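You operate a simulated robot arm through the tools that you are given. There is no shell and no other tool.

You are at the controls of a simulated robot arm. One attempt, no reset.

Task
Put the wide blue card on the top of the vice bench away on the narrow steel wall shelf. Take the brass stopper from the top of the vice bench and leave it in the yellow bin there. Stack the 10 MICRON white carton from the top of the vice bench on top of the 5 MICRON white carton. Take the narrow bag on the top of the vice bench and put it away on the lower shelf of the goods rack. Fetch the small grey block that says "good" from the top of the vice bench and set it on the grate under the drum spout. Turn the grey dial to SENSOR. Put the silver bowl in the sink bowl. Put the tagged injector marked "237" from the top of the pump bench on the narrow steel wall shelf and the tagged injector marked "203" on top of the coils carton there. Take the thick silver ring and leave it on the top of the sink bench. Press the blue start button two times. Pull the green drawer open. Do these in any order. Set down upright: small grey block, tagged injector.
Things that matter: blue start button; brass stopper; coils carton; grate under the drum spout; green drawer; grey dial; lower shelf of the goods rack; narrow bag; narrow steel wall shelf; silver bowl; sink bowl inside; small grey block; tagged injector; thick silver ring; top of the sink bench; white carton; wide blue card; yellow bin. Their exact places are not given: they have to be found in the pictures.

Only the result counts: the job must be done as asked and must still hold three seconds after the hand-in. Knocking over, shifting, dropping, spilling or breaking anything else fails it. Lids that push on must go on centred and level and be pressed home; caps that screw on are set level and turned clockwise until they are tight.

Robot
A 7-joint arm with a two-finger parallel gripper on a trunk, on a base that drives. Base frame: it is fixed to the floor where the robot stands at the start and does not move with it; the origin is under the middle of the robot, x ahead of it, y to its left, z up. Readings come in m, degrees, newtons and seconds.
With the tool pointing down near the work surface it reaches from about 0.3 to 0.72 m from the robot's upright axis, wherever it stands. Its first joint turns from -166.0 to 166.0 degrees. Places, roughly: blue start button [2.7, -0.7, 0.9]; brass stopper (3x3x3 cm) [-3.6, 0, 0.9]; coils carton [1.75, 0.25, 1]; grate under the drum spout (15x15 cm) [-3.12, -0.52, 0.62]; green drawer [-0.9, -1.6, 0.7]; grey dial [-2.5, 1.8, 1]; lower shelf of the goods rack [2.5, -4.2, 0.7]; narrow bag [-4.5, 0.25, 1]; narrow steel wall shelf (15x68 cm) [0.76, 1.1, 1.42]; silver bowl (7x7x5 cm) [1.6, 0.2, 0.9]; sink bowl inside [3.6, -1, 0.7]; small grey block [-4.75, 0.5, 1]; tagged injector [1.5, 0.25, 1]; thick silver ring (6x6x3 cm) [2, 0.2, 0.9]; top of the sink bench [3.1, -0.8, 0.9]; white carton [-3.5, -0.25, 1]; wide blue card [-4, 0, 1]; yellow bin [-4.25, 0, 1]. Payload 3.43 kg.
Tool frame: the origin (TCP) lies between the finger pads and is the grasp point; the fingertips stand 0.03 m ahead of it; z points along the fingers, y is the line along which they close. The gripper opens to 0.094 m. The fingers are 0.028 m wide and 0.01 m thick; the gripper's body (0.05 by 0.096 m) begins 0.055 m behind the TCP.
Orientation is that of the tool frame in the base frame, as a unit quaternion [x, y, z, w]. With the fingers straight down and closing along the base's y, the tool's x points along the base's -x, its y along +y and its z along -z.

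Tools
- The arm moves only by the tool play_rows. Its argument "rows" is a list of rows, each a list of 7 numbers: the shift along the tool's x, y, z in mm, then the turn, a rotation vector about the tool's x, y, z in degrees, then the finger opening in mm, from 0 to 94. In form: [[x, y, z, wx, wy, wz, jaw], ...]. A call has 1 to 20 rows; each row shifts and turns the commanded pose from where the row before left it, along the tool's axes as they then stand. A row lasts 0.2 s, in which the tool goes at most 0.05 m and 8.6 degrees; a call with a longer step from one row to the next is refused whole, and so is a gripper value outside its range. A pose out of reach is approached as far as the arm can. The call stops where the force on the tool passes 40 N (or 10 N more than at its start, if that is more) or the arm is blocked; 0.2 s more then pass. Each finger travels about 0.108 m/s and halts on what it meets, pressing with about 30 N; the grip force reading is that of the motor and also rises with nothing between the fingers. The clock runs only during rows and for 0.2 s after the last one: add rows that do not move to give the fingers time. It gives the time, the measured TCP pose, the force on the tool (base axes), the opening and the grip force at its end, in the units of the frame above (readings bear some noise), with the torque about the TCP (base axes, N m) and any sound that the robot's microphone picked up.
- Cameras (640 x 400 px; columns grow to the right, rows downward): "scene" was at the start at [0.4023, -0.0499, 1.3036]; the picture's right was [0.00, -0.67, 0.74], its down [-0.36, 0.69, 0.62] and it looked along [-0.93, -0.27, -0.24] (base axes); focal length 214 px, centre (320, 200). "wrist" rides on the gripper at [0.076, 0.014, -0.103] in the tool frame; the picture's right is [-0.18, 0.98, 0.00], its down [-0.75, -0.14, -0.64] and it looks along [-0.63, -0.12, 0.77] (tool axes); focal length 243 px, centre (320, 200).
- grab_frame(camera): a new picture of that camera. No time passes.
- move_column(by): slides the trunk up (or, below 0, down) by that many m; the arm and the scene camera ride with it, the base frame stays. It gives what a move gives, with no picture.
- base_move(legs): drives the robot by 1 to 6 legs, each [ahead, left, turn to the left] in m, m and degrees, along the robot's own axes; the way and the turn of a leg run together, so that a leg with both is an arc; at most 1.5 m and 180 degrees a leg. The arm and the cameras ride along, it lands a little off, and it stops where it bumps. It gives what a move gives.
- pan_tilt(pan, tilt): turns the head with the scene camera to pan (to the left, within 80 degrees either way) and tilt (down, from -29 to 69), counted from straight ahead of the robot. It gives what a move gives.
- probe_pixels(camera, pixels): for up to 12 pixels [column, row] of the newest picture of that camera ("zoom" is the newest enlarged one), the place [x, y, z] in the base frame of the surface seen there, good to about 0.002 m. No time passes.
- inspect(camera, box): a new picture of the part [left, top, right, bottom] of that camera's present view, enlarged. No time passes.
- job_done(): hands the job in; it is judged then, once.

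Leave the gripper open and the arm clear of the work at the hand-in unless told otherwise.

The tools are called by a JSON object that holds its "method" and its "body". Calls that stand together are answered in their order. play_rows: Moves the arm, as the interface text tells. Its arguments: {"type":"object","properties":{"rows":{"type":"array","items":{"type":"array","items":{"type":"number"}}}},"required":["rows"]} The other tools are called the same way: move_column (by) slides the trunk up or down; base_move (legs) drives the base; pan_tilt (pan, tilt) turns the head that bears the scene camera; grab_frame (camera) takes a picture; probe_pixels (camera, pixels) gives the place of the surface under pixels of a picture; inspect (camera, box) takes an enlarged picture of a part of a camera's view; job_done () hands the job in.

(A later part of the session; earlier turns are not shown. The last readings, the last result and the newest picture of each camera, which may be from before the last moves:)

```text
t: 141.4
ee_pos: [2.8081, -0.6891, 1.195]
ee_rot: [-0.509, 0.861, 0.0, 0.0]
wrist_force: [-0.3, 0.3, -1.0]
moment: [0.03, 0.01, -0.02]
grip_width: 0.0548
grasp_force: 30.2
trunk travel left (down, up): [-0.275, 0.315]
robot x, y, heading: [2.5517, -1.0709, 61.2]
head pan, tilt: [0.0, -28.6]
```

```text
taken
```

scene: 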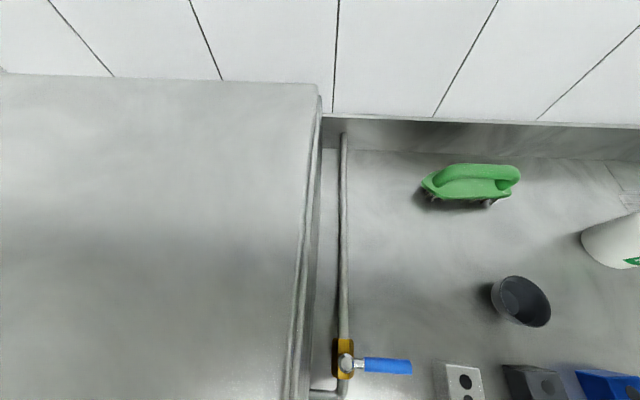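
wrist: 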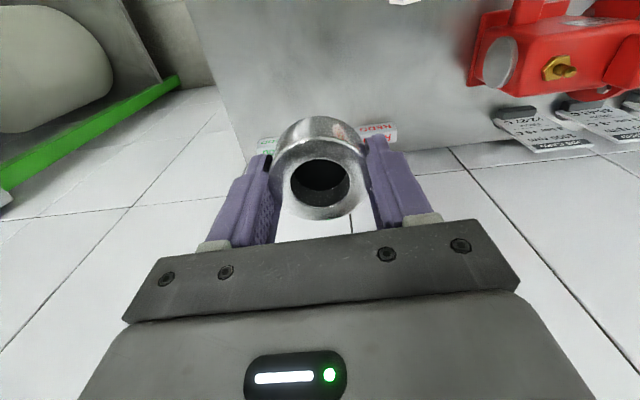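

The sink bench continues to the right (green brush, black cup, control boxes at the bottom). I move right 0.5 m and look again.

{"method": "base_move", "body": {"legs": [[-0.05, -0.55, -0.4]]}}

{"method": "grab_frame", "body": {"camera": "scene"}}

{"method": "grab_frame", "body": {"camera": "wrist"}}

```text
t: 144.6
ee_pos: [3.2743, -1.0052, 1.1961]
ee_rot: [-0.507, 0.862, 0.0, 0.0]
wrist_force: [0.6, 0.0, -1.0]
moment: [0.02, 0.0, -0.01]
grip_width: 0.0547
grasp_force: 30.2
trunk travel left (down, up): [-0.275, 0.315]
robot x, y, heading: [3.0204, -1.3839, 60.9]
head pan, tilt: [0.0, -28.6]
```

```text
taken
```

scene: 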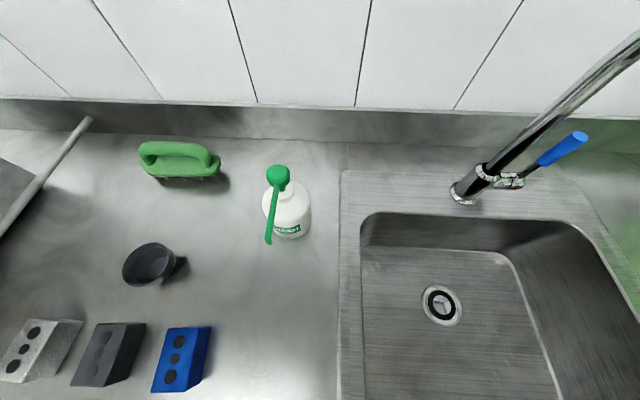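

```text
taken
```

wrist: 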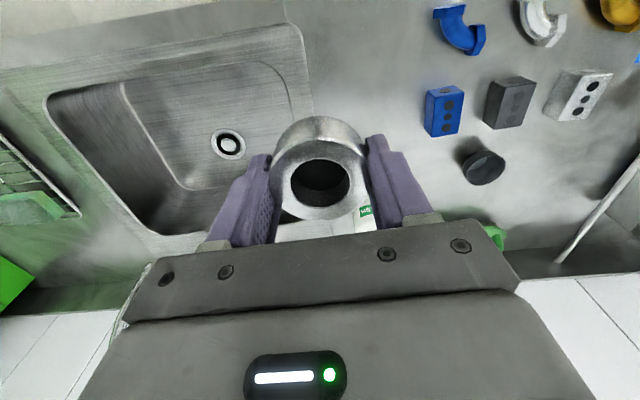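

Clear bench area near (280,300) of the scene view. I probe it and surrounding things.

{"method": "probe_pixels", "body": {"camera": "scene", "pixels": [[280, 300], [230, 270], [270, 340], [290, 235], [175, 255], [205, 340], [340, 300], [430, 300], [500, 350], [370, 230], [380, 390], [280, 165]]}}

```text
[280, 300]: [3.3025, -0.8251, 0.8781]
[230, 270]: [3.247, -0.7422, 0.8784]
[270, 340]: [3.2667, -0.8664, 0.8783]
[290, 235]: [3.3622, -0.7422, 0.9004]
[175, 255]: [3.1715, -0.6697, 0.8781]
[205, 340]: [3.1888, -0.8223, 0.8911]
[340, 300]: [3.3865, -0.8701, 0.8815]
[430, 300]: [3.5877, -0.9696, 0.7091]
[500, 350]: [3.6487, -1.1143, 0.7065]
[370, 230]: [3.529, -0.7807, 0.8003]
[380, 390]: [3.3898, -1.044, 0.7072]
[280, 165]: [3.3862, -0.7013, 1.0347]
```

Bench top is z=0.878; I'll set the ring at [3.29, -0.845], about 10 cm from anything else. Move over and lower.

{"method": "play_rows", "body": {"rows": [[-15, 6, 0, 0, 0, 0, 0], [-25, 11, 0, 0, 0, 0, 0], [-25, 11, 0, 0, 0, 0, 0], [-25, 11, 0, 0, 0, 0, 0], [-25, 11, 0, 0, 0, 0, 0], [-20, 9, 0, 0, 0, 0, 0], [-12.6, 5, 10, 0, 0, 0, 0], [0, 0, 20, 0, 0, 0, 0], [0, 0, 25, 0, 0, 0, 0], [0, 0, 25, 0, 0, 0, 0], [0, 0, 25, 0, 0, 0, 0], [0, 0, 25, 0, 0, 0, 0], [0, 0, 25, 0, 0, 0, 0], [0, 0, 25, 0, 0, 0, 0], [0, 0, 20, 0, 0, 0, 0], [0, 0, 0, 0, 0, 0, 0]]}}

{"method": "grab_frame", "body": {"camera": "scene"}}

{"method": "grab_frame", "body": {"camera": "wrist"}}

```text
t: 148.0
ee_pos: [3.2905, -0.8435, 0.9943]
ee_rot: [-0.507, 0.862, -0.001, 0.0]
wrist_force: [-0.3, -0.1, -1.1]
moment: [-0.02, 0.02, -0.01]
grip_width: 0.0545
grasp_force: 30.2
trunk travel left (down, up): [-0.275, 0.315]
robot x, y, heading: [3.018, -1.3842, 60.8]
head pan, tilt: [0.0, -28.6]
```

```text
taken
```

scene: 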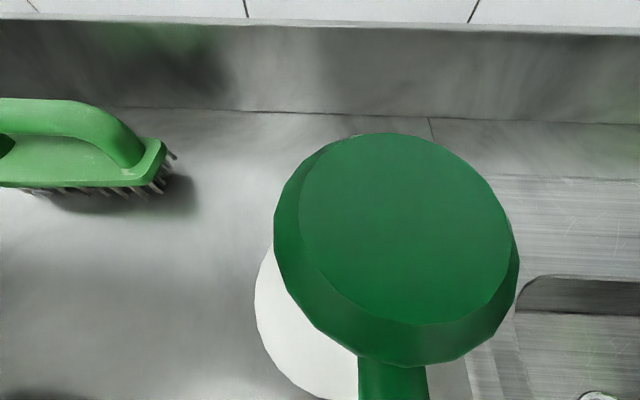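

```text
taken
```

wrist: 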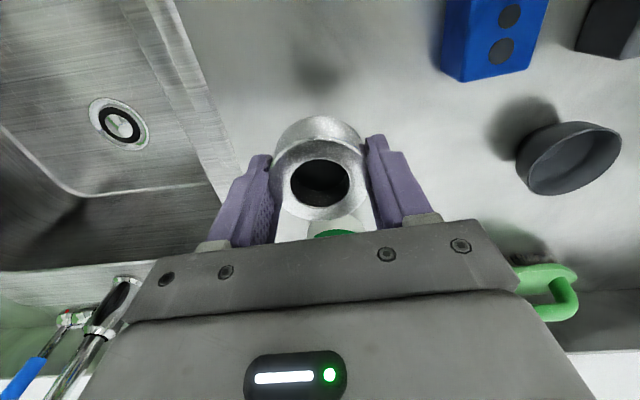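

The wash bottle's green cap is close to the head camera, so this spot is risky. I lift 60 mm, shift 90 mm back toward the robot, and look.

{"method": "play_rows", "body": {"rows": [[0, 0, -20, 0, 0, 0, 0], [0, 0, -25, 0, 0, 0, 0], [0, 0, -25, 0, 0, 0, 0], [0, 0, -20, 0, 0, 0, 0], [20, 0, 0, 0, 0, 0, 0], [25, 0, 0, 0, 0, 0, 0], [25, 0, 0, 0, 0, 0, 0], [20, 0, 0, 0, 0, 0, 0], [0, 0, 0, 0, 0, 0, 0]]}}

{"method": "pan_tilt", "body": {"pan": 0, "tilt": 0}}

{"method": "grab_frame", "body": {"camera": "scene"}}

```text
t: 150.0
ee_pos: [3.2459, -0.9254, 1.086]
ee_rot: [-0.508, 0.862, 0.0, 0.0]
wrist_force: [-0.6, -0.2, -0.6]
moment: [-0.04, 0.0, 0.04]
grip_width: 0.0548
grasp_force: 30.3
trunk travel left (down, up): [-0.275, 0.315]
robot x, y, heading: [3.0232, -1.3835, 60.7]
head pan, tilt: [0.0, -28.6]
```

```text
t: 150.9
ee_pos: [3.245, -0.9232, 1.0864]
ee_rot: [-0.507, 0.862, 0.0, 0.0]
wrist_force: [-0.1, 0.1, -1.1]
moment: [0.0, 0.02, 0.02]
grip_width: 0.0544
grasp_force: 30.1
trunk travel left (down, up): [-0.275, 0.315]
robot x, y, heading: [3.0146, -1.3855, 60.7]
head pan, tilt: [0.0, 0.0]
```

```text
taken
```

scene: 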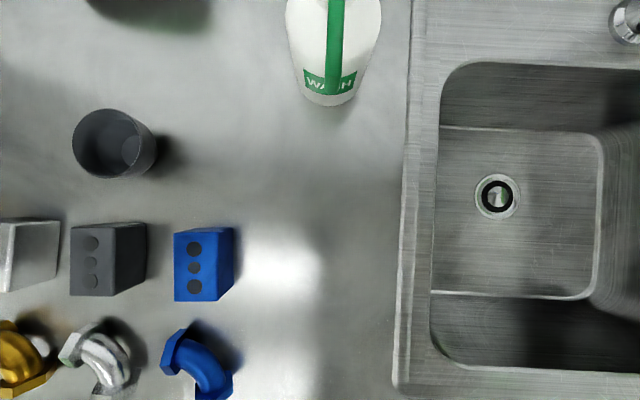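

{"method": "probe_pixels", "body": {"camera": "scene", "pixels": [[230, 385], [234, 270], [320, 395], [398, 385], [332, 90], [336, 10], [200, 395], [320, 300]]}}

```text
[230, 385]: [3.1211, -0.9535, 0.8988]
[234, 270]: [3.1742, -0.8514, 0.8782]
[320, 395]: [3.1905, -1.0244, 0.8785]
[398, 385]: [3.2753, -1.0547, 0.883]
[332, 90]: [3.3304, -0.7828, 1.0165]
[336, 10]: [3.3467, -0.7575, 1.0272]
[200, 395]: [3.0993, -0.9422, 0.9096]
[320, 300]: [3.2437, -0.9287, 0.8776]
```

Here the surroundings are ≥9 cm clear and the nozzle tip is 16 cm ahead. Lower the ring here.

{"method": "play_rows", "body": {"rows": [[0, 0, 15, 0, 0, 0, 0], [0, 0, 25, 0, 0, 0, 0], [0, 0, 25, 0, 0, 0, 0], [0, 0, 25, 0, 0, 0, 0], [0, 0, 25, 0, 0, 0, 0], [0, 0, 25, 0, 0, 0, 0], [0, 0, 18, 0, 0, 0, 0], [0, 0, 8, 0, 0, 0, 0], [0, 0, 2, 0, 0, 0, 0], [0, 0, 0, 0, 0, 0, 0]]}}

{"method": "play_rows", "body": {"rows": [[0, 0, 2, 0, 0, 0, 0], [0, 0, 2, 0, 0, 0, 0], [0, 0, 0, 0, 0, 0, 0]]}}

```text
t: 153.1
ee_pos: [3.2443, -0.924, 0.9168]
ee_rot: [-0.507, 0.862, 0.0, 0.0]
wrist_force: [0.1, 0.3, -0.5]
moment: [-0.02, -0.04, 0.01]
grip_width: 0.0544
grasp_force: 30.2
trunk travel left (down, up): [-0.275, 0.315]
robot x, y, heading: [3.0171, -1.3857, 60.8]
head pan, tilt: [0.0, 0.0]
```

```text
t: 153.9
ee_pos: [3.2446, -0.9255, 0.9137]
ee_rot: [-0.507, 0.862, -0.001, -0.001]
wrist_force: [0.1, 0.2, -1.6]
moment: [0.03, -0.02, 0.01]
grip_width: 0.0544
grasp_force: 30.3
trunk travel left (down, up): [-0.275, 0.315]
robot x, y, heading: [3.0155, -1.3848, 60.5]
head pan, tilt: [0.0, 0.0]
```

{"method": "play_rows", "body": {"rows": [[0, 0, 1.5, 0, 0, 0, 0], [0, 0, 0, 0, 0, 0, 0]]}}

{"method": "play_rows", "body": {"rows": [[0, 0, 1.5, 0, 0, 0, 0], [0, 0, 0, 0, 0, 0, 0]]}}

```text
t: 154.5
ee_pos: [3.2457, -0.9239, 0.9115]
ee_rot: [-0.507, 0.862, 0.0, -0.001]
wrist_force: [-0.8, 1.0, -0.8]
moment: [0.0, 0.03, 0.02]
grip_width: 0.0544
grasp_force: 30.0
trunk travel left (down, up): [-0.275, 0.315]
robot x, y, heading: [3.0178, -1.3832, 60.9]
head pan, tilt: [0.0, 0.0]
```

```text
t: 155.1
ee_pos: [3.2452, -0.9246, 0.9111]
ee_rot: [-0.506, 0.863, 0.0, 0.0]
wrist_force: [0.0, 0.3, -1.1]
moment: [0.01, 0.03, -0.03]
grip_width: 0.0545
grasp_force: 30.5
trunk travel left (down, up): [-0.275, 0.315]
robot x, y, heading: [3.016, -1.3848, 60.8]
head pan, tilt: [0.0, 0.0]
```

{"method": "play_rows", "body": {"rows": [[0, 0, 1, 0, 0, 0, 0], [0, 0, 0, 0, 0, 0, 0]]}}

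{"method": "play_rows", "body": {"rows": [[0, 0, 1, 0, 0, 0, 0], [0, 0, 0, 0, 0, 0, 0]]}}

```text
t: 155.7
ee_pos: [3.2453, -0.9259, 0.9099]
ee_rot: [-0.507, 0.862, 0.0, 0.001]
wrist_force: [1.0, -0.5, 14.8]
moment: [-0.15, 0.26, 0.11]
grip_width: 0.0547
grasp_force: 29.8
trunk travel left (down, up): [-0.275, 0.315]
robot x, y, heading: [3.0136, -1.3812, 61.2]
head pan, tilt: [0.0, 0.0]
```

```text
t: 156.3
ee_pos: [3.2467, -0.9253, 0.9099]
ee_rot: [-0.506, 0.863, 0.001, 0.001]
wrist_force: [4.7, 0.6, 33.7]
moment: [-0.51, 0.19, 0.25]
grip_width: 0.0547
grasp_force: 30.1
trunk travel left (down, up): [-0.275, 0.315]
robot x, y, heading: [3.0209, -1.3843, 60.9]
head pan, tilt: [0.0, 0.0]
```

Contact. I back off 1.5 mm, open, and rise.

{"method": "play_rows", "body": {"rows": [[0, 0, -1.5, 0, 0, 0, 0], [0, 0, 0, 0, 0, 0, 54], [0, 0, 0, 0, 0, 0, 62], [0, 0, 0, 0, 0, 0, 75], [0, 0, 0, 0, 0, 0, 75], [0, 0, -20, 0, 0, 0, 75], [0, 0, -30, 0, 0, 0, 75], [0, 0, -40, 0, 0, 0, 75], [0, 0, -40, 0, 0, 0, 75], [0, 0, -40, 0, 0, 0, 75], [0, 0, -40, 0, 0, 0, 75], [0, 0, -40, 0, 0, 0, 75], [0, 0, -40, 0, 0, 0, 75], [0, 0, 0, 0, 0, 0, 75]]}}

{"method": "grab_frame", "body": {"camera": "scene"}}

{"method": "grab_frame", "body": {"camera": "wrist"}}

```text
t: 159.3
ee_pos: [3.2452, -0.9241, 1.2003]
ee_rot: [-0.508, 0.861, 0.0, -0.001]
wrist_force: [0.4, -0.1, 0.7]
moment: [-0.02, 0.02, 0.02]
grip_width: 0.0752
grasp_force: 0.0
trunk travel left (down, up): [-0.275, 0.315]
robot x, y, heading: [3.0184, -1.3842, 60.9]
head pan, tilt: [0.0, 0.0]
```

```text
taken
```

scene: 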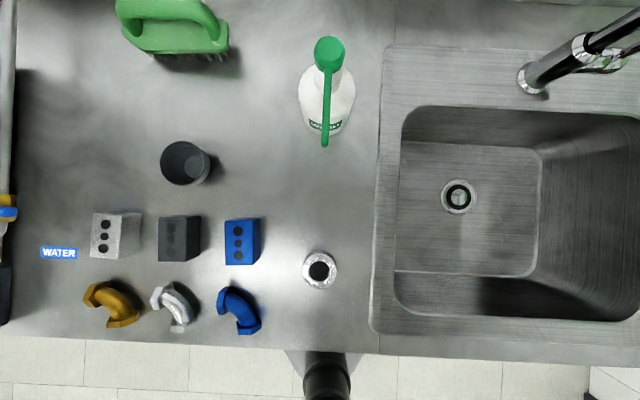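

```text
taken
```

wrist: 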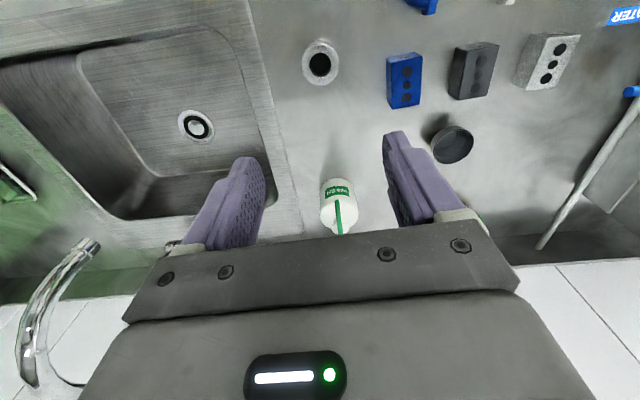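

The ring rests on the sink bench top. Next the blue start button near [2.7,-0.7,0.9]: pan left to see the machine's front.

{"method": "pan_tilt", "body": {"pan": 55, "tilt": 0}}

{"method": "grab_frame", "body": {"camera": "scene"}}

```text
t: 160.6
ee_pos: [3.2451, -0.923, 1.2004]
ee_rot: [-0.507, 0.862, 0.001, 0.0]
wrist_force: [0.4, -0.1, 0.0]
moment: [0.02, 0.01, -0.04]
grip_width: 0.0747
grasp_force: 0.2
trunk travel left (down, up): [-0.275, 0.315]
robot x, y, heading: [3.02, -1.384, 60.8]
head pan, tilt: [55.0, 0.0]
```

```text
taken
```

scene: 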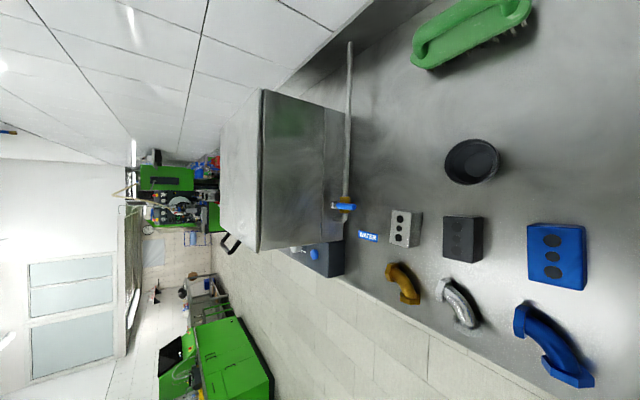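

The tank's dark control panel with a blue button is around (315,255). I retract the arm a bit, then drive left 0.55 m and look down at it.

{"method": "play_rows", "body": {"rows": [[25, 0, -20, 0, 0, 0, 75], [40, 0, -20, 0, 0, 0, 75], [40, 0, -20, 0, 0, 0, 75], [25, 0, -20, 0, 0, 0, 75], [0, 0, 0, 0, 0, 0, 75]]}}

{"method": "base_move", "body": {"legs": [[0, 0.5, 0]]}}

{"method": "pan_tilt", "body": {"pan": 0, "tilt": -10}}

{"method": "grab_frame", "body": {"camera": "scene"}}

```text
t: 161.8
ee_pos: [3.1827, -1.0366, 1.2815]
ee_rot: [-0.508, 0.862, 0.0, 0.0]
wrist_force: [0.3, 0.4, -0.4]
moment: [-0.01, 0.0, 0.02]
grip_width: 0.075
grasp_force: 0.1
trunk travel left (down, up): [-0.275, 0.315]
robot x, y, heading: [3.0159, -1.3848, 61.2]
head pan, tilt: [55.0, 0.0]
```

```text
t: 164.7
ee_pos: [2.7371, -0.7916, 1.2808]
ee_rot: [-0.512, 0.859, -0.001, 0.0]
wrist_force: [-0.2, 0.7, -0.6]
moment: [-0.03, 0.02, -0.01]
grip_width: 0.0751
grasp_force: 0.1
trunk travel left (down, up): [-0.275, 0.315]
robot x, y, heading: [2.5764, -1.1393, 61.2]
head pan, tilt: [55.0, 0.0]
```

```text
t: 166.0
ee_pos: [2.7365, -0.7913, 1.2804]
ee_rot: [-0.511, 0.859, 0.0, 0.0]
wrist_force: [0.5, -0.1, 0.7]
moment: [0.01, 0.0, 0.0]
grip_width: 0.0751
grasp_force: 0.0
trunk travel left (down, up): [-0.275, 0.315]
robot x, y, heading: [2.5768, -1.1394, 61.4]
head pan, tilt: [0.0, -10.0]
```

```text
taken
```

scene: 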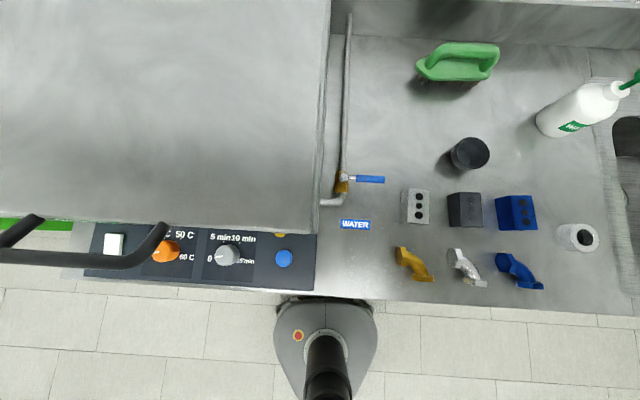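

The blue button is at (284,258) on the panel. Zoom and probe it and the panel around to learn its facing.

{"method": "inspect", "body": {"camera": "scene", "box": [200, 210, 360, 310]}}

{"method": "probe_pixels", "body": {"camera": "zoom", "pixels": [[338, 192], [318, 192], [360, 192], [338, 175], [338, 210], [400, 130], [400, 280], [260, 280], [260, 130], [440, 200], [320, 100], [400, 60]]}}

```text
4.00 times, centred on (280, 260) of scene
```

zoom: 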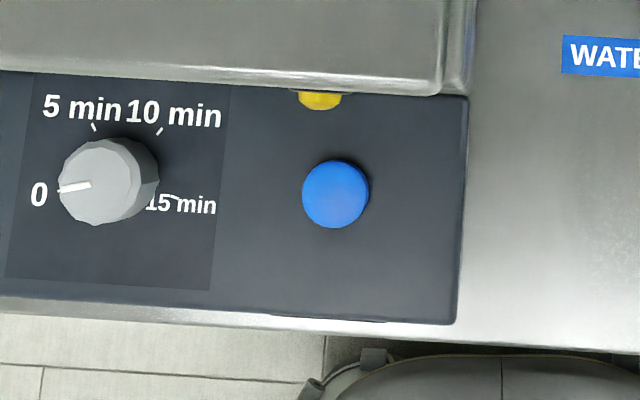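

```text
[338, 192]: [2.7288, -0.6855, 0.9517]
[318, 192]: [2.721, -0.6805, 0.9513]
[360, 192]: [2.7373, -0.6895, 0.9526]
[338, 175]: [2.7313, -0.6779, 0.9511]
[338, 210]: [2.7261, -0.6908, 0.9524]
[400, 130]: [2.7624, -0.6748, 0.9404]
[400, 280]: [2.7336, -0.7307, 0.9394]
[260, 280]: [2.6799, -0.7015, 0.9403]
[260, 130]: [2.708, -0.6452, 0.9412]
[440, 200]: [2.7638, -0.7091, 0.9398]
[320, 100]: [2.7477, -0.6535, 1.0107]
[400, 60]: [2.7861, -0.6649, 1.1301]
```

The button top is flat at z=0.952, centre [2.729,-0.685], and the tank edge is 4.5 cm behind it up to z=1.13. So I'll press with closed fingers tilted 40° (hand leaning back toward the robot). First back the base 0.1 m, close and tilt.

{"method": "base_move", "body": {"legs": [[-0.1, 0, -0.6]]}}

{"method": "play_rows", "body": {"rows": [[0, 0, 0, 0, -8, 0, 40], [0, 0, 0, 0, -8, 0, 20], [0, 0, 0, 0, -8, 0, 0], [0, 0, 0, 0, -8, 0, 0], [0, 0, 0, 0, -8, 0, 0], [0, 0, 0, 0, 0, 0, 0]]}}

{"method": "grab_frame", "body": {"camera": "scene"}}

{"method": "grab_frame", "body": {"camera": "wrist"}}

```text
t: 167.1
ee_pos: [2.692, -0.8823, 1.2808]
ee_rot: [-0.509, 0.861, 0.0, 0.0]
wrist_force: [-0.3, 0.2, 0.6]
moment: [0.06, -0.06, 0.01]
grip_width: 0.075
grasp_force: 0.1
trunk travel left (down, up): [-0.275, 0.315]
robot x, y, heading: [2.5292, -1.2278, 61.0]
head pan, tilt: [0.0, -10.0]
```

```text
t: 168.5
ee_pos: [2.6919, -0.8808, 1.2804]
ee_rot: [-0.478, 0.809, 0.175, 0.295]
wrist_force: [-0.2, 0.3, -0.4]
moment: [0.0, 0.01, 0.01]
grip_width: 0.0
grasp_force: 30.3
trunk travel left (down, up): [-0.275, 0.315]
robot x, y, heading: [2.5298, -1.2302, 60.9]
head pan, tilt: [0.0, -10.0]
```

```text
taken
```

scene: 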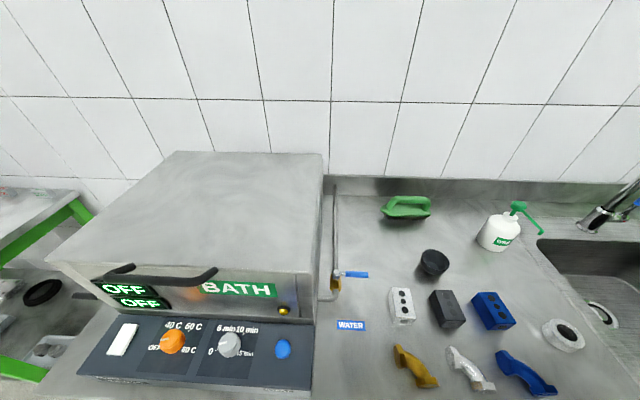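

```text
taken
```

wrist: 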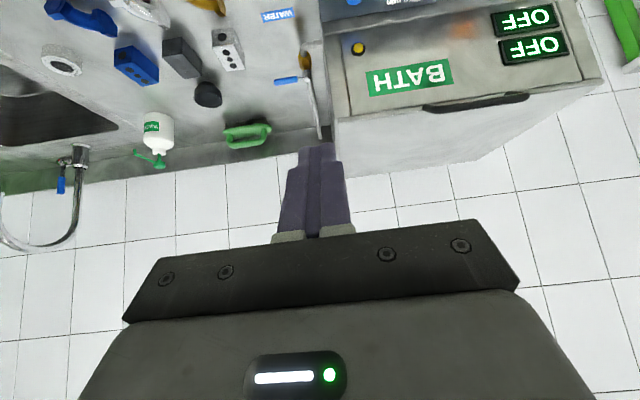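

Display shows OFF/OFF and the button at (283,348) of this view. Now move the closed fingertips to just above the button.

{"method": "play_rows", "body": {"rows": [[3.5, 6.9, 35.5, 0, 0, 0, 0], [3.5, 6.9, 35.5, 0, 0, 0, 0], [3.5, 6.9, 35.5, 0, 0, 0, 0], [3.5, 6.9, 35.5, 0, 0, 0, 0], [3.5, 6.9, 35.5, 0, 0, 0, 0], [3.5, 6.9, 35.5, 0, 0, 0, 0], [3.5, 6.9, 35.5, 0, 0, 0, 0], [3.5, 6.9, 35.5, 0, 0, 0, 0], [3.5, 6.5, 35.5, 0, 0, 0, 0], [0, 0, 0, 0, 0, 0, 0]]}}

{"method": "grab_frame", "body": {"camera": "wrist"}}

{"method": "grab_frame", "body": {"camera": "scene"}}

```text
t: 170.7
ee_pos: [2.7239, -0.6982, 1.0238]
ee_rot: [-0.477, 0.809, 0.174, 0.296]
wrist_force: [-11.5, -11.8, 17.2]
moment: [1.88, -2.17, -0.36]
grip_width: 0.0
grasp_force: 30.2
out of reach, approached as far as the arm can: row 2
trunk travel left (down, up): [-0.275, 0.315]
robot x, y, heading: [2.5291, -1.2296, 61.0]
head pan, tilt: [0.0, -10.0]
```

```text
taken
```

wrist: 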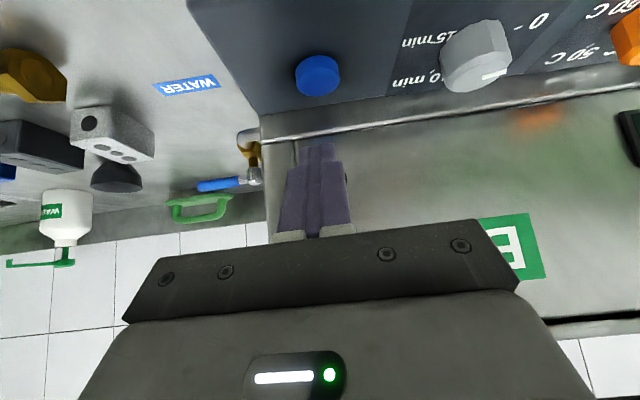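

```text
taken
```

scene: 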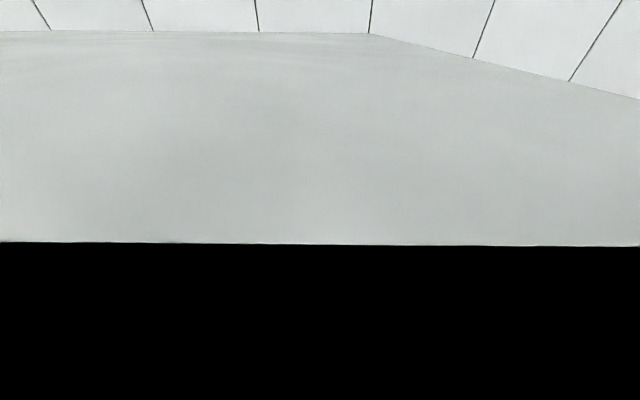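

The force reading (≈24 N) and the black lower half show the head touching the tank edge. I retreat the way I came at once.

{"method": "play_rows", "body": {"rows": [[-3.5, 0, -35.5, 0, 0, 0, 0], [-3.5, 0, -35.5, 0, 0, 0, 0], [-3.5, -6.9, -35.5, 0, 0, 0, 0], [-3.5, -6.9, -35.5, 0, 0, 0, 0], [-3.5, -6.9, -35.5, 0, 0, 0, 0], [0, 0, 0, 0, 0, 0, 0]]}}

{"method": "grab_frame", "body": {"camera": "scene"}}

```text
t: 172.1
ee_pos: [2.6957, -0.7928, 1.1681]
ee_rot: [-0.477, 0.81, 0.173, 0.294]
wrist_force: [-0.3, -0.3, 0.0]
moment: [0.02, -0.02, -0.02]
grip_width: 0.0
grasp_force: 29.7
trunk travel left (down, up): [-0.275, 0.315]
robot x, y, heading: [2.5312, -1.2282, 60.9]
head pan, tilt: [0.0, -10.0]
```

```text
taken
```

scene: 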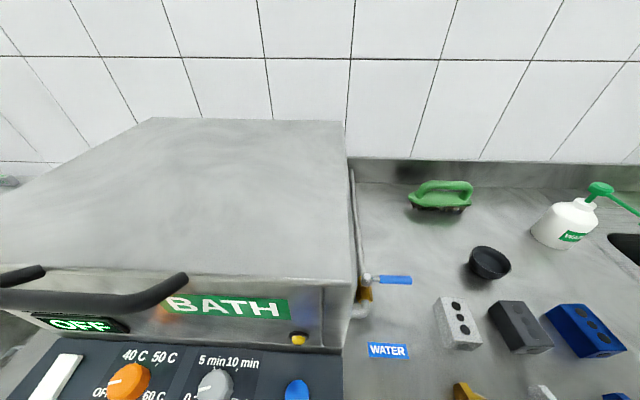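

Free again. I untilt, turn the tool 90° so head and wrist camera are at the sides, then tilt 40° again.

{"method": "play_rows", "body": {"rows": [[0, 0, 0, 0, 8, 0, 0], [0, 0, 0, 0, 8, 0, 0], [0, 0, 0, 0, 8, 0, 0], [0, 0, 0, 0, 8, 0, 0], [0, 0, 0, 0, 8, 0, 0], [0, 0, 0, 0, 0, 8.2, 0], [0, 0, 0, 0, 0, 8.2, 0], [0, 0, 0, 0, 0, 8.2, 0], [0, 0, 0, 0, 0, 8.2, 0], [0, 0, 0, 0, 0, 8.2, 0], [0, 0, 0, 0, 0, 8.2, 0], [0, 0, 0, 0, 0, 8.2, 0], [0, 0, 0, 0, 0, 8.2, 0], [0, 0, 0, 0, 0, 8.2, 0], [0, 0, 0, 0, 0, 8.2, 0], [0, 0, 0, 0, 0, 8.0, 0], [0, 0, 0, 0, 0, 0, 0]]}}

{"method": "play_rows", "body": {"rows": [[0, 0, 0, -8, 0, 0, 0], [0, 0, 0, -8, 0, 0, 0], [0, 0, 0, -8, 0, 0, 0], [0, 0, 0, -8, 0, 0, 0], [0, 0, 0, -8, 0, 0, 0], [0, 0, 0, 0, 0, 0, 0]]}}

{"method": "pan_tilt", "body": {"pan": 0, "tilt": 20}}

{"method": "grab_frame", "body": {"camera": "scene"}}

{"method": "grab_frame", "body": {"camera": "wrist"}}

```text
t: 175.7
ee_pos: [2.7592, -0.9765, 1.1451]
ee_rot: [0.229, 0.97, 0.082, -0.019]
wrist_force: [-0.3, 0.5, 0.1]
moment: [-0.01, -0.01, 0.0]
grip_width: 0.0
grasp_force: 29.7
out of reach, approached as far as the arm can: row 1, 2, 3, 11, 12, 13, 14, 15, 16
trunk travel left (down, up): [-0.275, 0.315]
robot x, y, heading: [2.5263, -1.2279, 60.9]
head pan, tilt: [0.0, -10.0]
```

```text
t: 177.1
ee_pos: [2.839, -0.9247, 1.1646]
ee_rot: [0.222, 0.884, 0.408, 0.061]
wrist_force: [-0.2, -0.1, -0.2]
moment: [0.03, 0.06, -0.01]
grip_width: 0.0
grasp_force: 29.6
out of reach, approached as far as the arm can: row 2, 3, 4, 5
trunk travel left (down, up): [-0.275, 0.315]
robot x, y, heading: [2.531, -1.2295, 60.8]
head pan, tilt: [0.0, -10.0]
```

```text
t: 178.1
ee_pos: [2.8388, -0.9249, 1.1632]
ee_rot: [0.222, 0.883, 0.409, 0.061]
wrist_force: [0.1, -0.5, 0.0]
moment: [0.01, -0.01, 0.01]
grip_width: 0.0001
grasp_force: 30.1
trunk travel left (down, up): [-0.275, 0.315]
robot x, y, heading: [2.5305, -1.2272, 60.9]
head pan, tilt: [0.0, 20.0]
```

```text
taken
```

scene: 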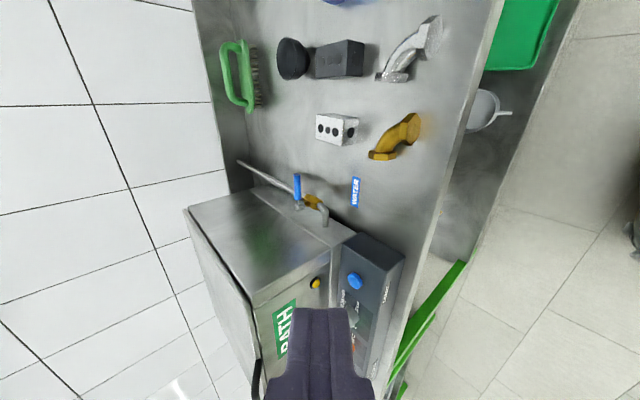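

```text
taken
```

wrist: 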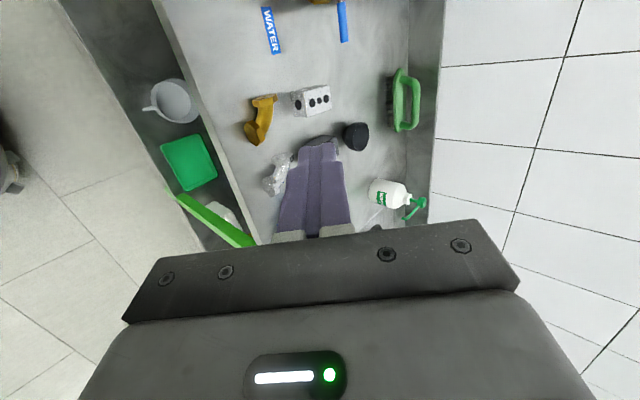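

The arm hit its joint limits in that posture (rows reported out of reach). I make a still row to see whether it stays where it is.

{"method": "play_rows", "body": {"rows": [[0, 0, 0, 0, 0, 0, 0], [0, 0, 0, 0, 0, 0, 0]]}}

```text
t: 178.7
ee_pos: [2.8384, -0.9249, 1.1629]
ee_rot: [0.222, 0.883, 0.408, 0.062]
wrist_force: [0.4, -0.1, -0.3]
moment: [-0.02, 0.03, 0.03]
grip_width: 0.0
grasp_force: 30.1
trunk travel left (down, up): [-0.275, 0.315]
robot x, y, heading: [2.5272, -1.2296, 61.4]
head pan, tilt: [0.0, 20.0]
```

{"method": "play_rows", "body": {"rows": [[0, 0, -20, 0, 0, 0, 0], [0, 0, 0, 0, 0, 0, 0]]}}

```text
t: 179.3
ee_pos: [2.8407, -0.9329, 1.1786]
ee_rot: [0.222, 0.883, 0.408, 0.062]
wrist_force: [1.0, -0.1, -0.5]
moment: [-0.03, 0.04, -0.01]
grip_width: 0.0
grasp_force: 29.7
out of reach, approached as far as the arm can: row 1
trunk travel left (down, up): [-0.275, 0.315]
robot x, y, heading: [2.5316, -1.2326, 61.0]
head pan, tilt: [0.0, 20.0]
```

The moves are relative to the actual pose now. The tool is tilted ~49° forward with head/cameras at the sides, as wanted. I move to a hover point just above and before the button.

{"method": "play_rows", "body": {"rows": [[24.6, -2.4, 28.1, 0, 0, 0, 0], [24.6, -2.4, 28.1, 0, 0, 0, 0], [24.6, -2.4, 28.1, 0, 0, 0, 0], [24.6, -2.4, 28.1, 0, 0, 0, 0], [24.6, -2.4, 28.1, 0, 0, 0, 0], [24.6, -2.4, 28.1, 0, 0, 0, 0], [0, 0, 0, 0, 0, 0, 0]]}}

{"method": "grab_frame", "body": {"camera": "scene"}}

{"method": "grab_frame", "body": {"camera": "wrist"}}

```text
t: 180.9
ee_pos: [2.7528, -0.7584, 1.0693]
ee_rot: [0.222, 0.884, 0.408, 0.062]
wrist_force: [0.5, -0.3, -0.6]
moment: [-0.04, 0.05, 0.0]
grip_width: 0.0
grasp_force: 30.1
trunk travel left (down, up): [-0.275, 0.315]
robot x, y, heading: [2.5292, -1.2274, 61.1]
head pan, tilt: [0.0, 20.0]
```

```text
taken
```

scene: 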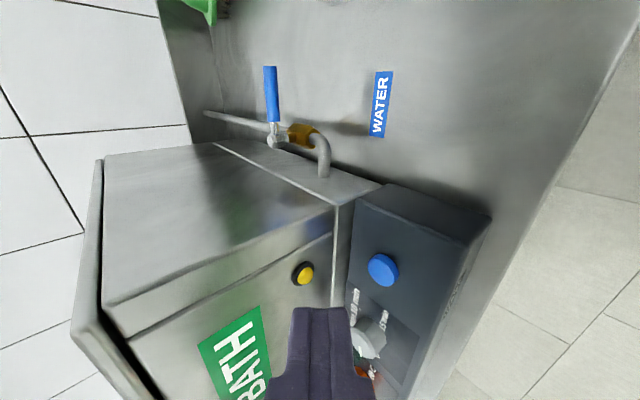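

```text
taken
```

wrist: 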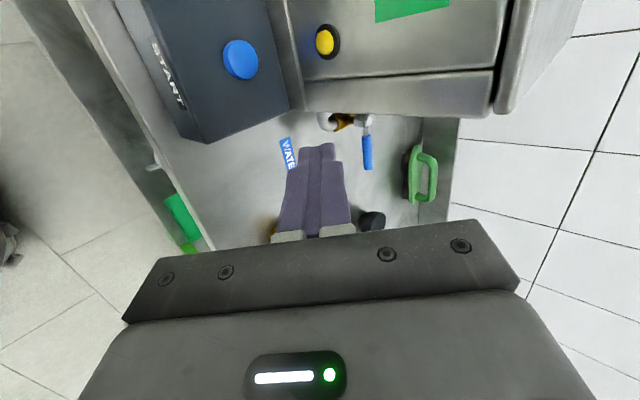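

Good view: button at (383,268) in the scene picture. I probe it again.

{"method": "probe_pixels", "body": {"camera": "scene", "pixels": [[381, 267], [372, 262], [390, 272], [381, 256], [380, 280], [303, 272], [340, 215], [335, 300]]}}

```text
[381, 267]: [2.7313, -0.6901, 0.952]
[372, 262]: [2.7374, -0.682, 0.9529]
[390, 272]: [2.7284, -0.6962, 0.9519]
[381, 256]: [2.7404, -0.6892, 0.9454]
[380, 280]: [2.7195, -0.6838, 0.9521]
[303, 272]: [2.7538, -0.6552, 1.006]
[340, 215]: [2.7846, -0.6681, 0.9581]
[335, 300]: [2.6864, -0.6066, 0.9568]
```

{"method": "play_rows", "body": {"rows": [[11.5, -7.4, 19, 0, 0, 0, 0], [11.5, -7.4, 19, 0, 0, 0, 0], [11.5, -7.4, 19, 0, 0, 0, 0], [11.4, -7.4, 19, 0, 0, 0, 0], [0, 0, 0, 0, 0, 0, 0]]}}

{"method": "grab_frame", "body": {"camera": "scene"}}

{"method": "grab_frame", "body": {"camera": "wrist"}}

```text
t: 182.1
ee_pos: [2.7233, -0.7029, 0.9986]
ee_rot: [0.223, 0.883, 0.408, 0.062]
wrist_force: [-0.8, 0.0, -0.2]
moment: [0.0, 0.02, -0.01]
grip_width: 0.0
grasp_force: 29.2
trunk travel left (down, up): [-0.275, 0.315]
robot x, y, heading: [2.5304, -1.2277, 61.0]
head pan, tilt: [0.0, 20.0]
```

```text
taken
```

scene: 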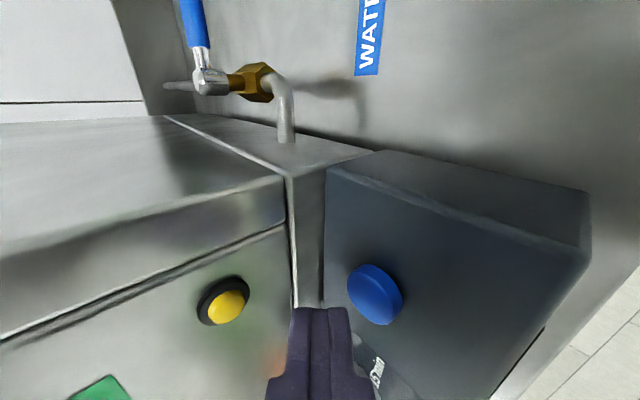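

```text
taken
```

wrist: 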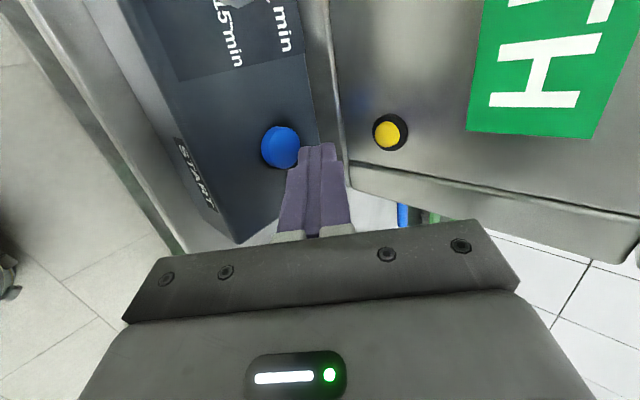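

The fingertip edge is ~19 mm above the button centre. I go straight down 16 mm, then press in small steps.

{"method": "play_rows", "body": {"rows": [[-0.57, -5.97, 5.26, 0, 0, 0, 0], [-0.57, -5.97, 5.26, 0, 0, 0, 0], [0, 0, 0, 0, 0, 0, 0]]}}

{"method": "play_rows", "body": {"rows": [[-0.14, -1.5, 1.32, 0, 0, 0, 0], [-0.14, -1.5, 1.32, 0, 0, 0, 0], [0, 0, 0, 0, 0, 0, 0]]}}

```text
t: 182.9
ee_pos: [2.7231, -0.7038, 0.9824]
ee_rot: [0.222, 0.883, 0.408, 0.063]
wrist_force: [0.2, 1.0, -1.1]
moment: [0.02, -0.01, -0.01]
grip_width: 0.0
grasp_force: 29.7
trunk travel left (down, up): [-0.275, 0.315]
robot x, y, heading: [2.5291, -1.2318, 60.9]
head pan, tilt: [0.0, 20.0]
```

```text
t: 183.7
ee_pos: [2.7246, -0.7033, 0.9778]
ee_rot: [0.222, 0.883, 0.408, 0.062]
wrist_force: [0.1, -0.2, 1.2]
moment: [-0.01, -0.05, 0.02]
grip_width: 0.0
grasp_force: 30.3
trunk travel left (down, up): [-0.275, 0.315]
robot x, y, heading: [2.5292, -1.2288, 61.2]
head pan, tilt: [0.0, 20.0]
```

{"method": "play_rows", "body": {"rows": [[-0.14, -1.5, 1.32, 0, 0, 0, 0], [0, 0, 0, 0, 0, 0, 0]]}}

{"method": "play_rows", "body": {"rows": [[-0.14, -1.5, 1.32, 0, 0, 0, 0], [0, 0, 0, 0, 0, 0, 0]]}}

```text
t: 184.3
ee_pos: [2.7245, -0.7039, 0.9768]
ee_rot: [0.223, 0.882, 0.409, 0.062]
wrist_force: [1.1, -0.4, 2.5]
moment: [0.03, -0.06, -0.03]
grip_width: 0.0
grasp_force: 30.3
trunk travel left (down, up): [-0.275, 0.315]
robot x, y, heading: [2.5277, -1.2272, 61.0]
head pan, tilt: [0.0, 20.0]
heard: click
```

```text
t: 184.9
ee_pos: [2.7237, -0.7039, 0.9745]
ee_rot: [0.222, 0.883, 0.408, 0.062]
wrist_force: [0.4, 0.7, 3.4]
moment: [0.06, -0.07, 0.0]
grip_width: 0.0
grasp_force: 29.9
trunk travel left (down, up): [-0.275, 0.315]
robot x, y, heading: [2.5285, -1.2286, 60.9]
head pan, tilt: [0.0, 20.0]
```

A click was heard: first press done. Lift 12 mm to release and look.

{"method": "play_rows", "body": {"rows": [[0.43, 4.5, -3.95, 0, 0, 0, 0], [0.43, 4.5, -3.95, 0, 0, 0, 0], [0, 0, 0, 0, 0, 0, 0], [0, 0, 0, 0, 0, 0, 0], [0, 0, 0, 0, 0, 0, 0]]}}

{"method": "grab_frame", "body": {"camera": "scene"}}

```text
t: 186.1
ee_pos: [2.7228, -0.7037, 0.9863]
ee_rot: [0.223, 0.883, 0.408, 0.062]
wrist_force: [-0.5, -0.9, -0.1]
moment: [0.0, -0.02, 0.01]
grip_width: 0.0
grasp_force: 30.1
trunk travel left (down, up): [-0.275, 0.315]
robot x, y, heading: [2.5308, -1.2273, 61.0]
head pan, tilt: [0.0, 20.0]
```

```text
taken
```

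scene: 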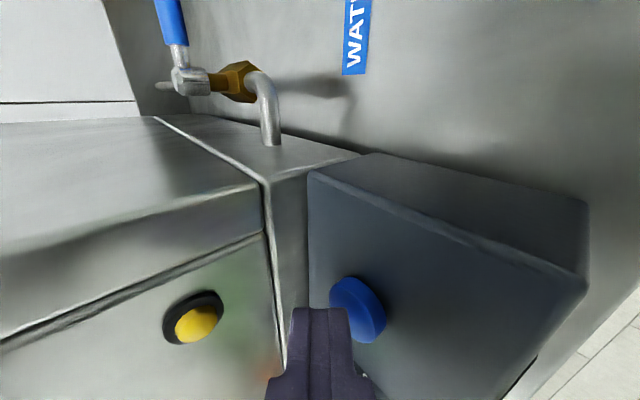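

Button is back out. Second press: down about 11–12 mm in steps.

{"method": "play_rows", "body": {"rows": [[-0.4, -4.5, 3.95, 0, 0, 0, 0], [-0.21, -2.24, 1.97, 0, 0, 0, 0], [-0.1, -1.12, 1, 0, 0, 0, 0], [-0.1, -1.12, 1, 0, 0, 0, 0], [0, 0, 0, 0, 0, 0, 0]]}}

```text
t: 187.3
ee_pos: [2.7233, -0.7053, 0.9754]
ee_rot: [0.222, 0.883, 0.409, 0.063]
wrist_force: [-0.4, 0.3, 2.7]
moment: [0.04, -0.04, 0.03]
grip_width: 0.0
grasp_force: 30.0
trunk travel left (down, up): [-0.275, 0.315]
robot x, y, heading: [2.5285, -1.2284, 60.9]
head pan, tilt: [0.0, 20.0]
heard: click
```

Second click heard. Now retreat straight up, away from the tank.

{"method": "play_rows", "body": {"rows": [[0.43, 4.5, -3.95, 0, 0, 0, 0], [0.7, 7.5, -6.6, 0, 0, 0, 0], [1.4, 14.9, -23, 0, 0, 0, 0], [1.8, 18.6, -26, 0, 0, 0, 0], [1.8, 18.6, -26, 0, 0, 0, 0], [1.8, 18.6, -26, 0, 0, 0, 0], [1.8, 18.6, -26, 0, 0, 0, 0], [1.8, 18.6, -26, 0, 0, 0, 0], [0, 0, 0, 0, 0, 0, 0]]}}

{"method": "grab_frame", "body": {"camera": "scene"}}

```text
t: 189.3
ee_pos: [2.7069, -0.7448, 1.1737]
ee_rot: [0.221, 0.884, 0.407, 0.062]
wrist_force: [-1.1, 0.4, -0.8]
moment: [0.02, -0.02, -0.03]
grip_width: 0.0
grasp_force: 30.4
trunk travel left (down, up): [-0.275, 0.315]
robot x, y, heading: [2.5274, -1.2314, 60.7]
head pan, tilt: [0.0, 20.0]
```

```text
taken
```

scene: 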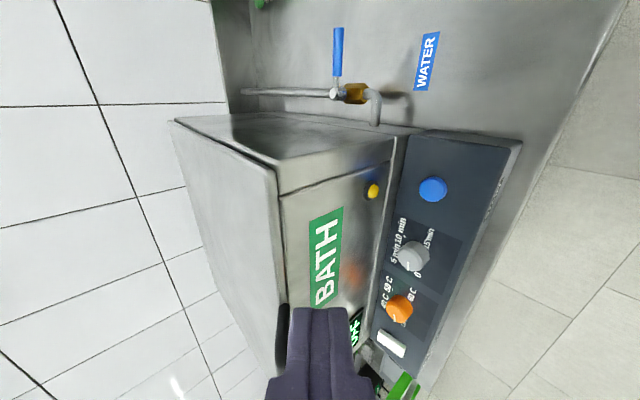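

Both presses done. I untilt the tool back to straight down, then drive back to the pump bench for the bowl.

{"method": "play_rows", "body": {"rows": [[0, 0, 0, 8.1, -0.78, 0, 0], [0, 0, 0, 8.1, -0.78, 0, 0], [0, 0, 0, 8.1, -0.78, 0, 0], [0, 0, 0, 8.1, -0.78, 0, 0], [0, 0, 0, 8.1, -0.78, 0, 30], [0, 0, 0, 8.1, -0.78, 0, 60], [0, 0, 0, 0, 0, 0, 94], [0, 0, 0, 0, 0, 0, 94]]}}

```text
t: 191.1
ee_pos: [2.7316, -0.7584, 1.1559]
ee_rot: [0.266, 0.95, 0.141, 0.089]
wrist_force: [0.2, -0.8, 0.8]
moment: [0.02, 0.01, -0.01]
grip_width: 0.0938
grasp_force: 0.0
out of reach, approached as far as the arm can: row 2, 3, 4, 5
trunk travel left (down, up): [-0.275, 0.315]
robot x, y, heading: [2.5291, -1.2337, 60.9]
head pan, tilt: [0.0, 20.0]
```

Again a joint limit. I'll relieve it by turning the tool back about its own axis (−) while levelling it.

{"method": "play_rows", "body": {"rows": [[0, 0, -10, 0, 0, -8, 94], [0, 0, -10, 0, 0, -8, 94], [0, 0, 0, 0, 0, -8, 94], [0, 0, 0, 0, 0, -8, 94], [0, 0, 0, 0, 0, -8, 94], [0, 0, 0, 0, 0, -8, 94], [0, 0, 0, 0, 0, 0, 94]]}}

```text
t: 192.7
ee_pos: [2.728, -0.7642, 1.1742]
ee_rot: [-0.144, 0.975, 0.093, 0.138]
wrist_force: [0.3, 0.3, -1.2]
moment: [-0.01, 0.02, -0.01]
grip_width: 0.0939
grasp_force: 0.1
trunk travel left (down, up): [-0.275, 0.315]
robot x, y, heading: [2.5257, -1.2276, 61.1]
head pan, tilt: [0.0, 20.0]
```

{"method": "play_rows", "body": {"rows": [[0, 0, 0, 2.75, 5.75, 0, 94], [0, 0, 0, 2.75, 5.75, 0, 94], [0, 0, 0, 2.75, 5.75, 0, 94], [0, 0, 0, 0, 0, 0, 94]]}}

{"method": "play_rows", "body": {"rows": [[0, 0, 0, 0, 0, -8, 94], [0, 0, 0, 0, 0, -8, 94], [0, 0, 0, 0, 0, -8, 94], [0, 0, 0, 0, 0, -8, 94], [0, 0, 0, 0, 0, -8, 94], [0, 0, 0, 0, 0, -5, 94], [0, 0, 0, 0, 0, 0, 94]]}}

```text
t: 193.7
ee_pos: [2.7283, -0.7638, 1.1734]
ee_rot: [-0.146, 0.989, 0.0, 0.001]
wrist_force: [0.0, -0.7, 0.5]
moment: [-0.01, 0.01, -0.01]
grip_width: 0.0943
grasp_force: 0.0
trunk travel left (down, up): [-0.275, 0.315]
robot x, y, heading: [2.5297, -1.2273, 61.3]
head pan, tilt: [0.0, 20.0]
```

```text
t: 195.3
ee_pos: [2.7274, -0.7632, 1.175]
ee_rot: [-0.513, 0.858, -0.001, 0.001]
wrist_force: [0.0, 0.6, -0.1]
moment: [0.02, -0.01, -0.02]
grip_width: 0.094
grasp_force: 0.1
trunk travel left (down, up): [-0.275, 0.315]
robot x, y, heading: [2.5272, -1.2273, 60.9]
head pan, tilt: [0.0, 20.0]
```

Tool is straight down in the standard orientation again. Retract the arm and drive to the pump bench for the silver bowl.

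{"method": "play_rows", "body": {"rows": [[30, -15, -20, 0, 0, 0, 94], [40, -20, -20, 0, 0, 0, 94], [40, -15, 0, 0, 0, 0, 94], [0, 0, 0, 0, 0, 0, 94]]}}

{"method": "base_move", "body": {"legs": [[0, 1.4, 0], [0.28, 0.05, 0]]}}

{"method": "pan_tilt", "body": {"pan": 0, "tilt": -10}}

{"method": "grab_frame", "body": {"camera": "scene"}}

```text
t: 196.3
ee_pos: [2.718, -0.884, 1.2146]
ee_rot: [-0.514, 0.858, 0.0, 0.001]
wrist_force: [0.2, 0.5, 0.2]
moment: [0.01, 0.01, 0.02]
grip_width: 0.0942
grasp_force: 0.0
trunk travel left (down, up): [-0.275, 0.315]
robot x, y, heading: [2.5287, -1.2291, 61.2]
head pan, tilt: [0.0, 20.0]
```

```text
t: 204.8
ee_pos: [1.6021, 0.0645, 1.214]
ee_rot: [-0.505, 0.863, 0.0, 0.0]
wrist_force: [-0.3, -0.1, 0.6]
moment: [-0.02, 0.03, 0.0]
grip_width: 0.094
grasp_force: 0.1
trunk travel left (down, up): [-0.275, 0.315]
robot x, y, heading: [1.4039, -0.2772, 59.9]
head pan, tilt: [0.0, 20.0]
```

```text
t: 205.7
ee_pos: [1.6016, 0.064, 1.215]
ee_rot: [-0.505, 0.863, -0.001, 0.001]
wrist_force: [-0.4, 0.2, 0.3]
moment: [0.02, 0.02, 0.01]
grip_width: 0.0939
grasp_force: 0.1
trunk travel left (down, up): [-0.275, 0.315]
robot x, y, heading: [1.4034, -0.2799, 60.0]
head pan, tilt: [0.0, -10.0]
```

```text
taken
```

scene: 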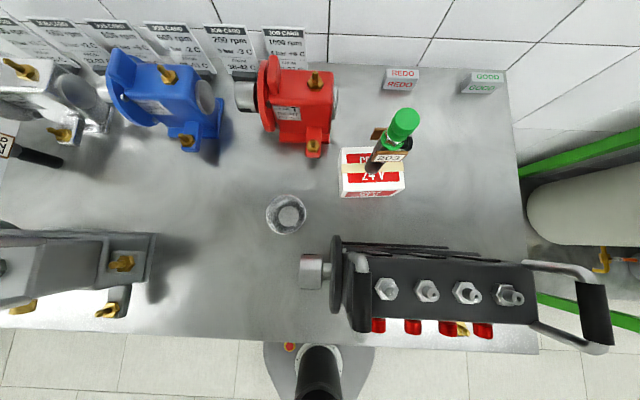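

Bowl at (286,214). Zoom and probe the rim.

{"method": "inspect", "body": {"camera": "scene", "box": [250, 185, 322, 245]}}

```text
6.67 times, centred on (286, 215) of scene
```

zoom: 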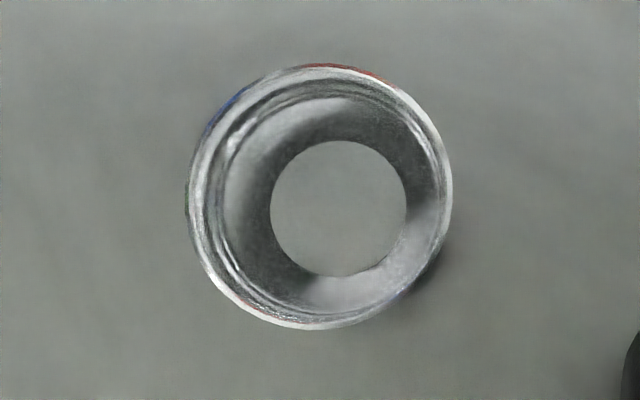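

{"method": "probe_pixels", "body": {"camera": "zoom", "pixels": [[192, 210], [448, 195], [318, 68], [312, 324], [340, 210], [340, 260], [210, 120], [420, 290]]}}

```text
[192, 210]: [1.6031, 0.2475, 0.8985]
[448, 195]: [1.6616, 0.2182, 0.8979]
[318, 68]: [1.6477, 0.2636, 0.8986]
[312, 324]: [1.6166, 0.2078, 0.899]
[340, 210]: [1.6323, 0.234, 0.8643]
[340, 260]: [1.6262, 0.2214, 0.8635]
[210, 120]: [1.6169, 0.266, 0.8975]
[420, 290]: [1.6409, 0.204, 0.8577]
```

Rim centre [1.632, 0.234], rim z≈0.899, diameter ≈67 mm. I move over it and descend part way to check.

{"method": "play_rows", "body": {"rows": [[-33, 11.5, 0, 0, 0, 0, 94], [-33, 11.5, 0, 0, 0, 0, 94], [-33, 11.5, 0, 0, 0, 0, 94], [-33, 11.5, 0, 0, 0, 0, 94], [-31, 10.7, 0, 0, 0, 0, 94], [0, 0, 40, 0, 0, 0, 94], [0, 0, 40, 0, 0, 0, 94], [0, 0, 40, 0, 0, 0, 94], [0, 0, 40, 0, 0, 0, 94], [0, 0, 40, 0, 0, 0, 94], [0, 0, 0, 0, 0, 0, 94]]}}

{"method": "pan_tilt", "body": {"pan": 0, "tilt": 25}}

{"method": "grab_frame", "body": {"camera": "scene"}}

{"method": "grab_frame", "body": {"camera": "wrist"}}

```text
t: 208.1
ee_pos: [1.6318, 0.2337, 1.0174]
ee_rot: [-0.506, 0.863, 0.0, 0.001]
wrist_force: [0.5, -0.3, 0.5]
moment: [0.0, -0.01, -0.02]
grip_width: 0.0939
grasp_force: 0.0
trunk travel left (down, up): [-0.275, 0.315]
robot x, y, heading: [1.406, -0.2781, 59.8]
head pan, tilt: [0.0, -10.0]
```

```text
t: 209.2
ee_pos: [1.6319, 0.2344, 1.019]
ee_rot: [-0.506, 0.863, 0.0, 0.001]
wrist_force: [0.1, -0.1, 0.2]
moment: [0.02, 0.02, 0.01]
grip_width: 0.0939
grasp_force: 0.0
trunk travel left (down, up): [-0.275, 0.315]
robot x, y, heading: [1.4076, -0.2773, 60.1]
head pan, tilt: [0.0, 25.0]
```

```text
taken
```

scene: 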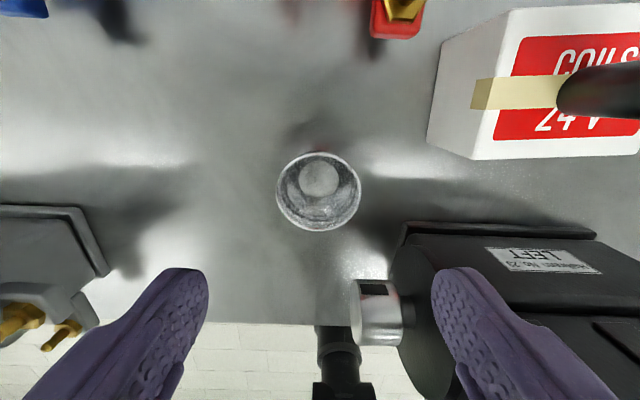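

```text
taken
```

wrist: 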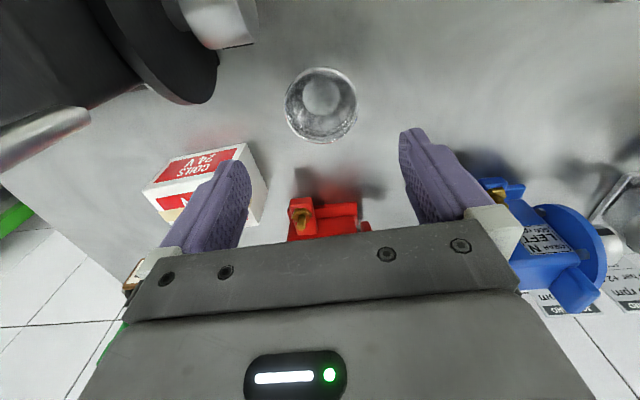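

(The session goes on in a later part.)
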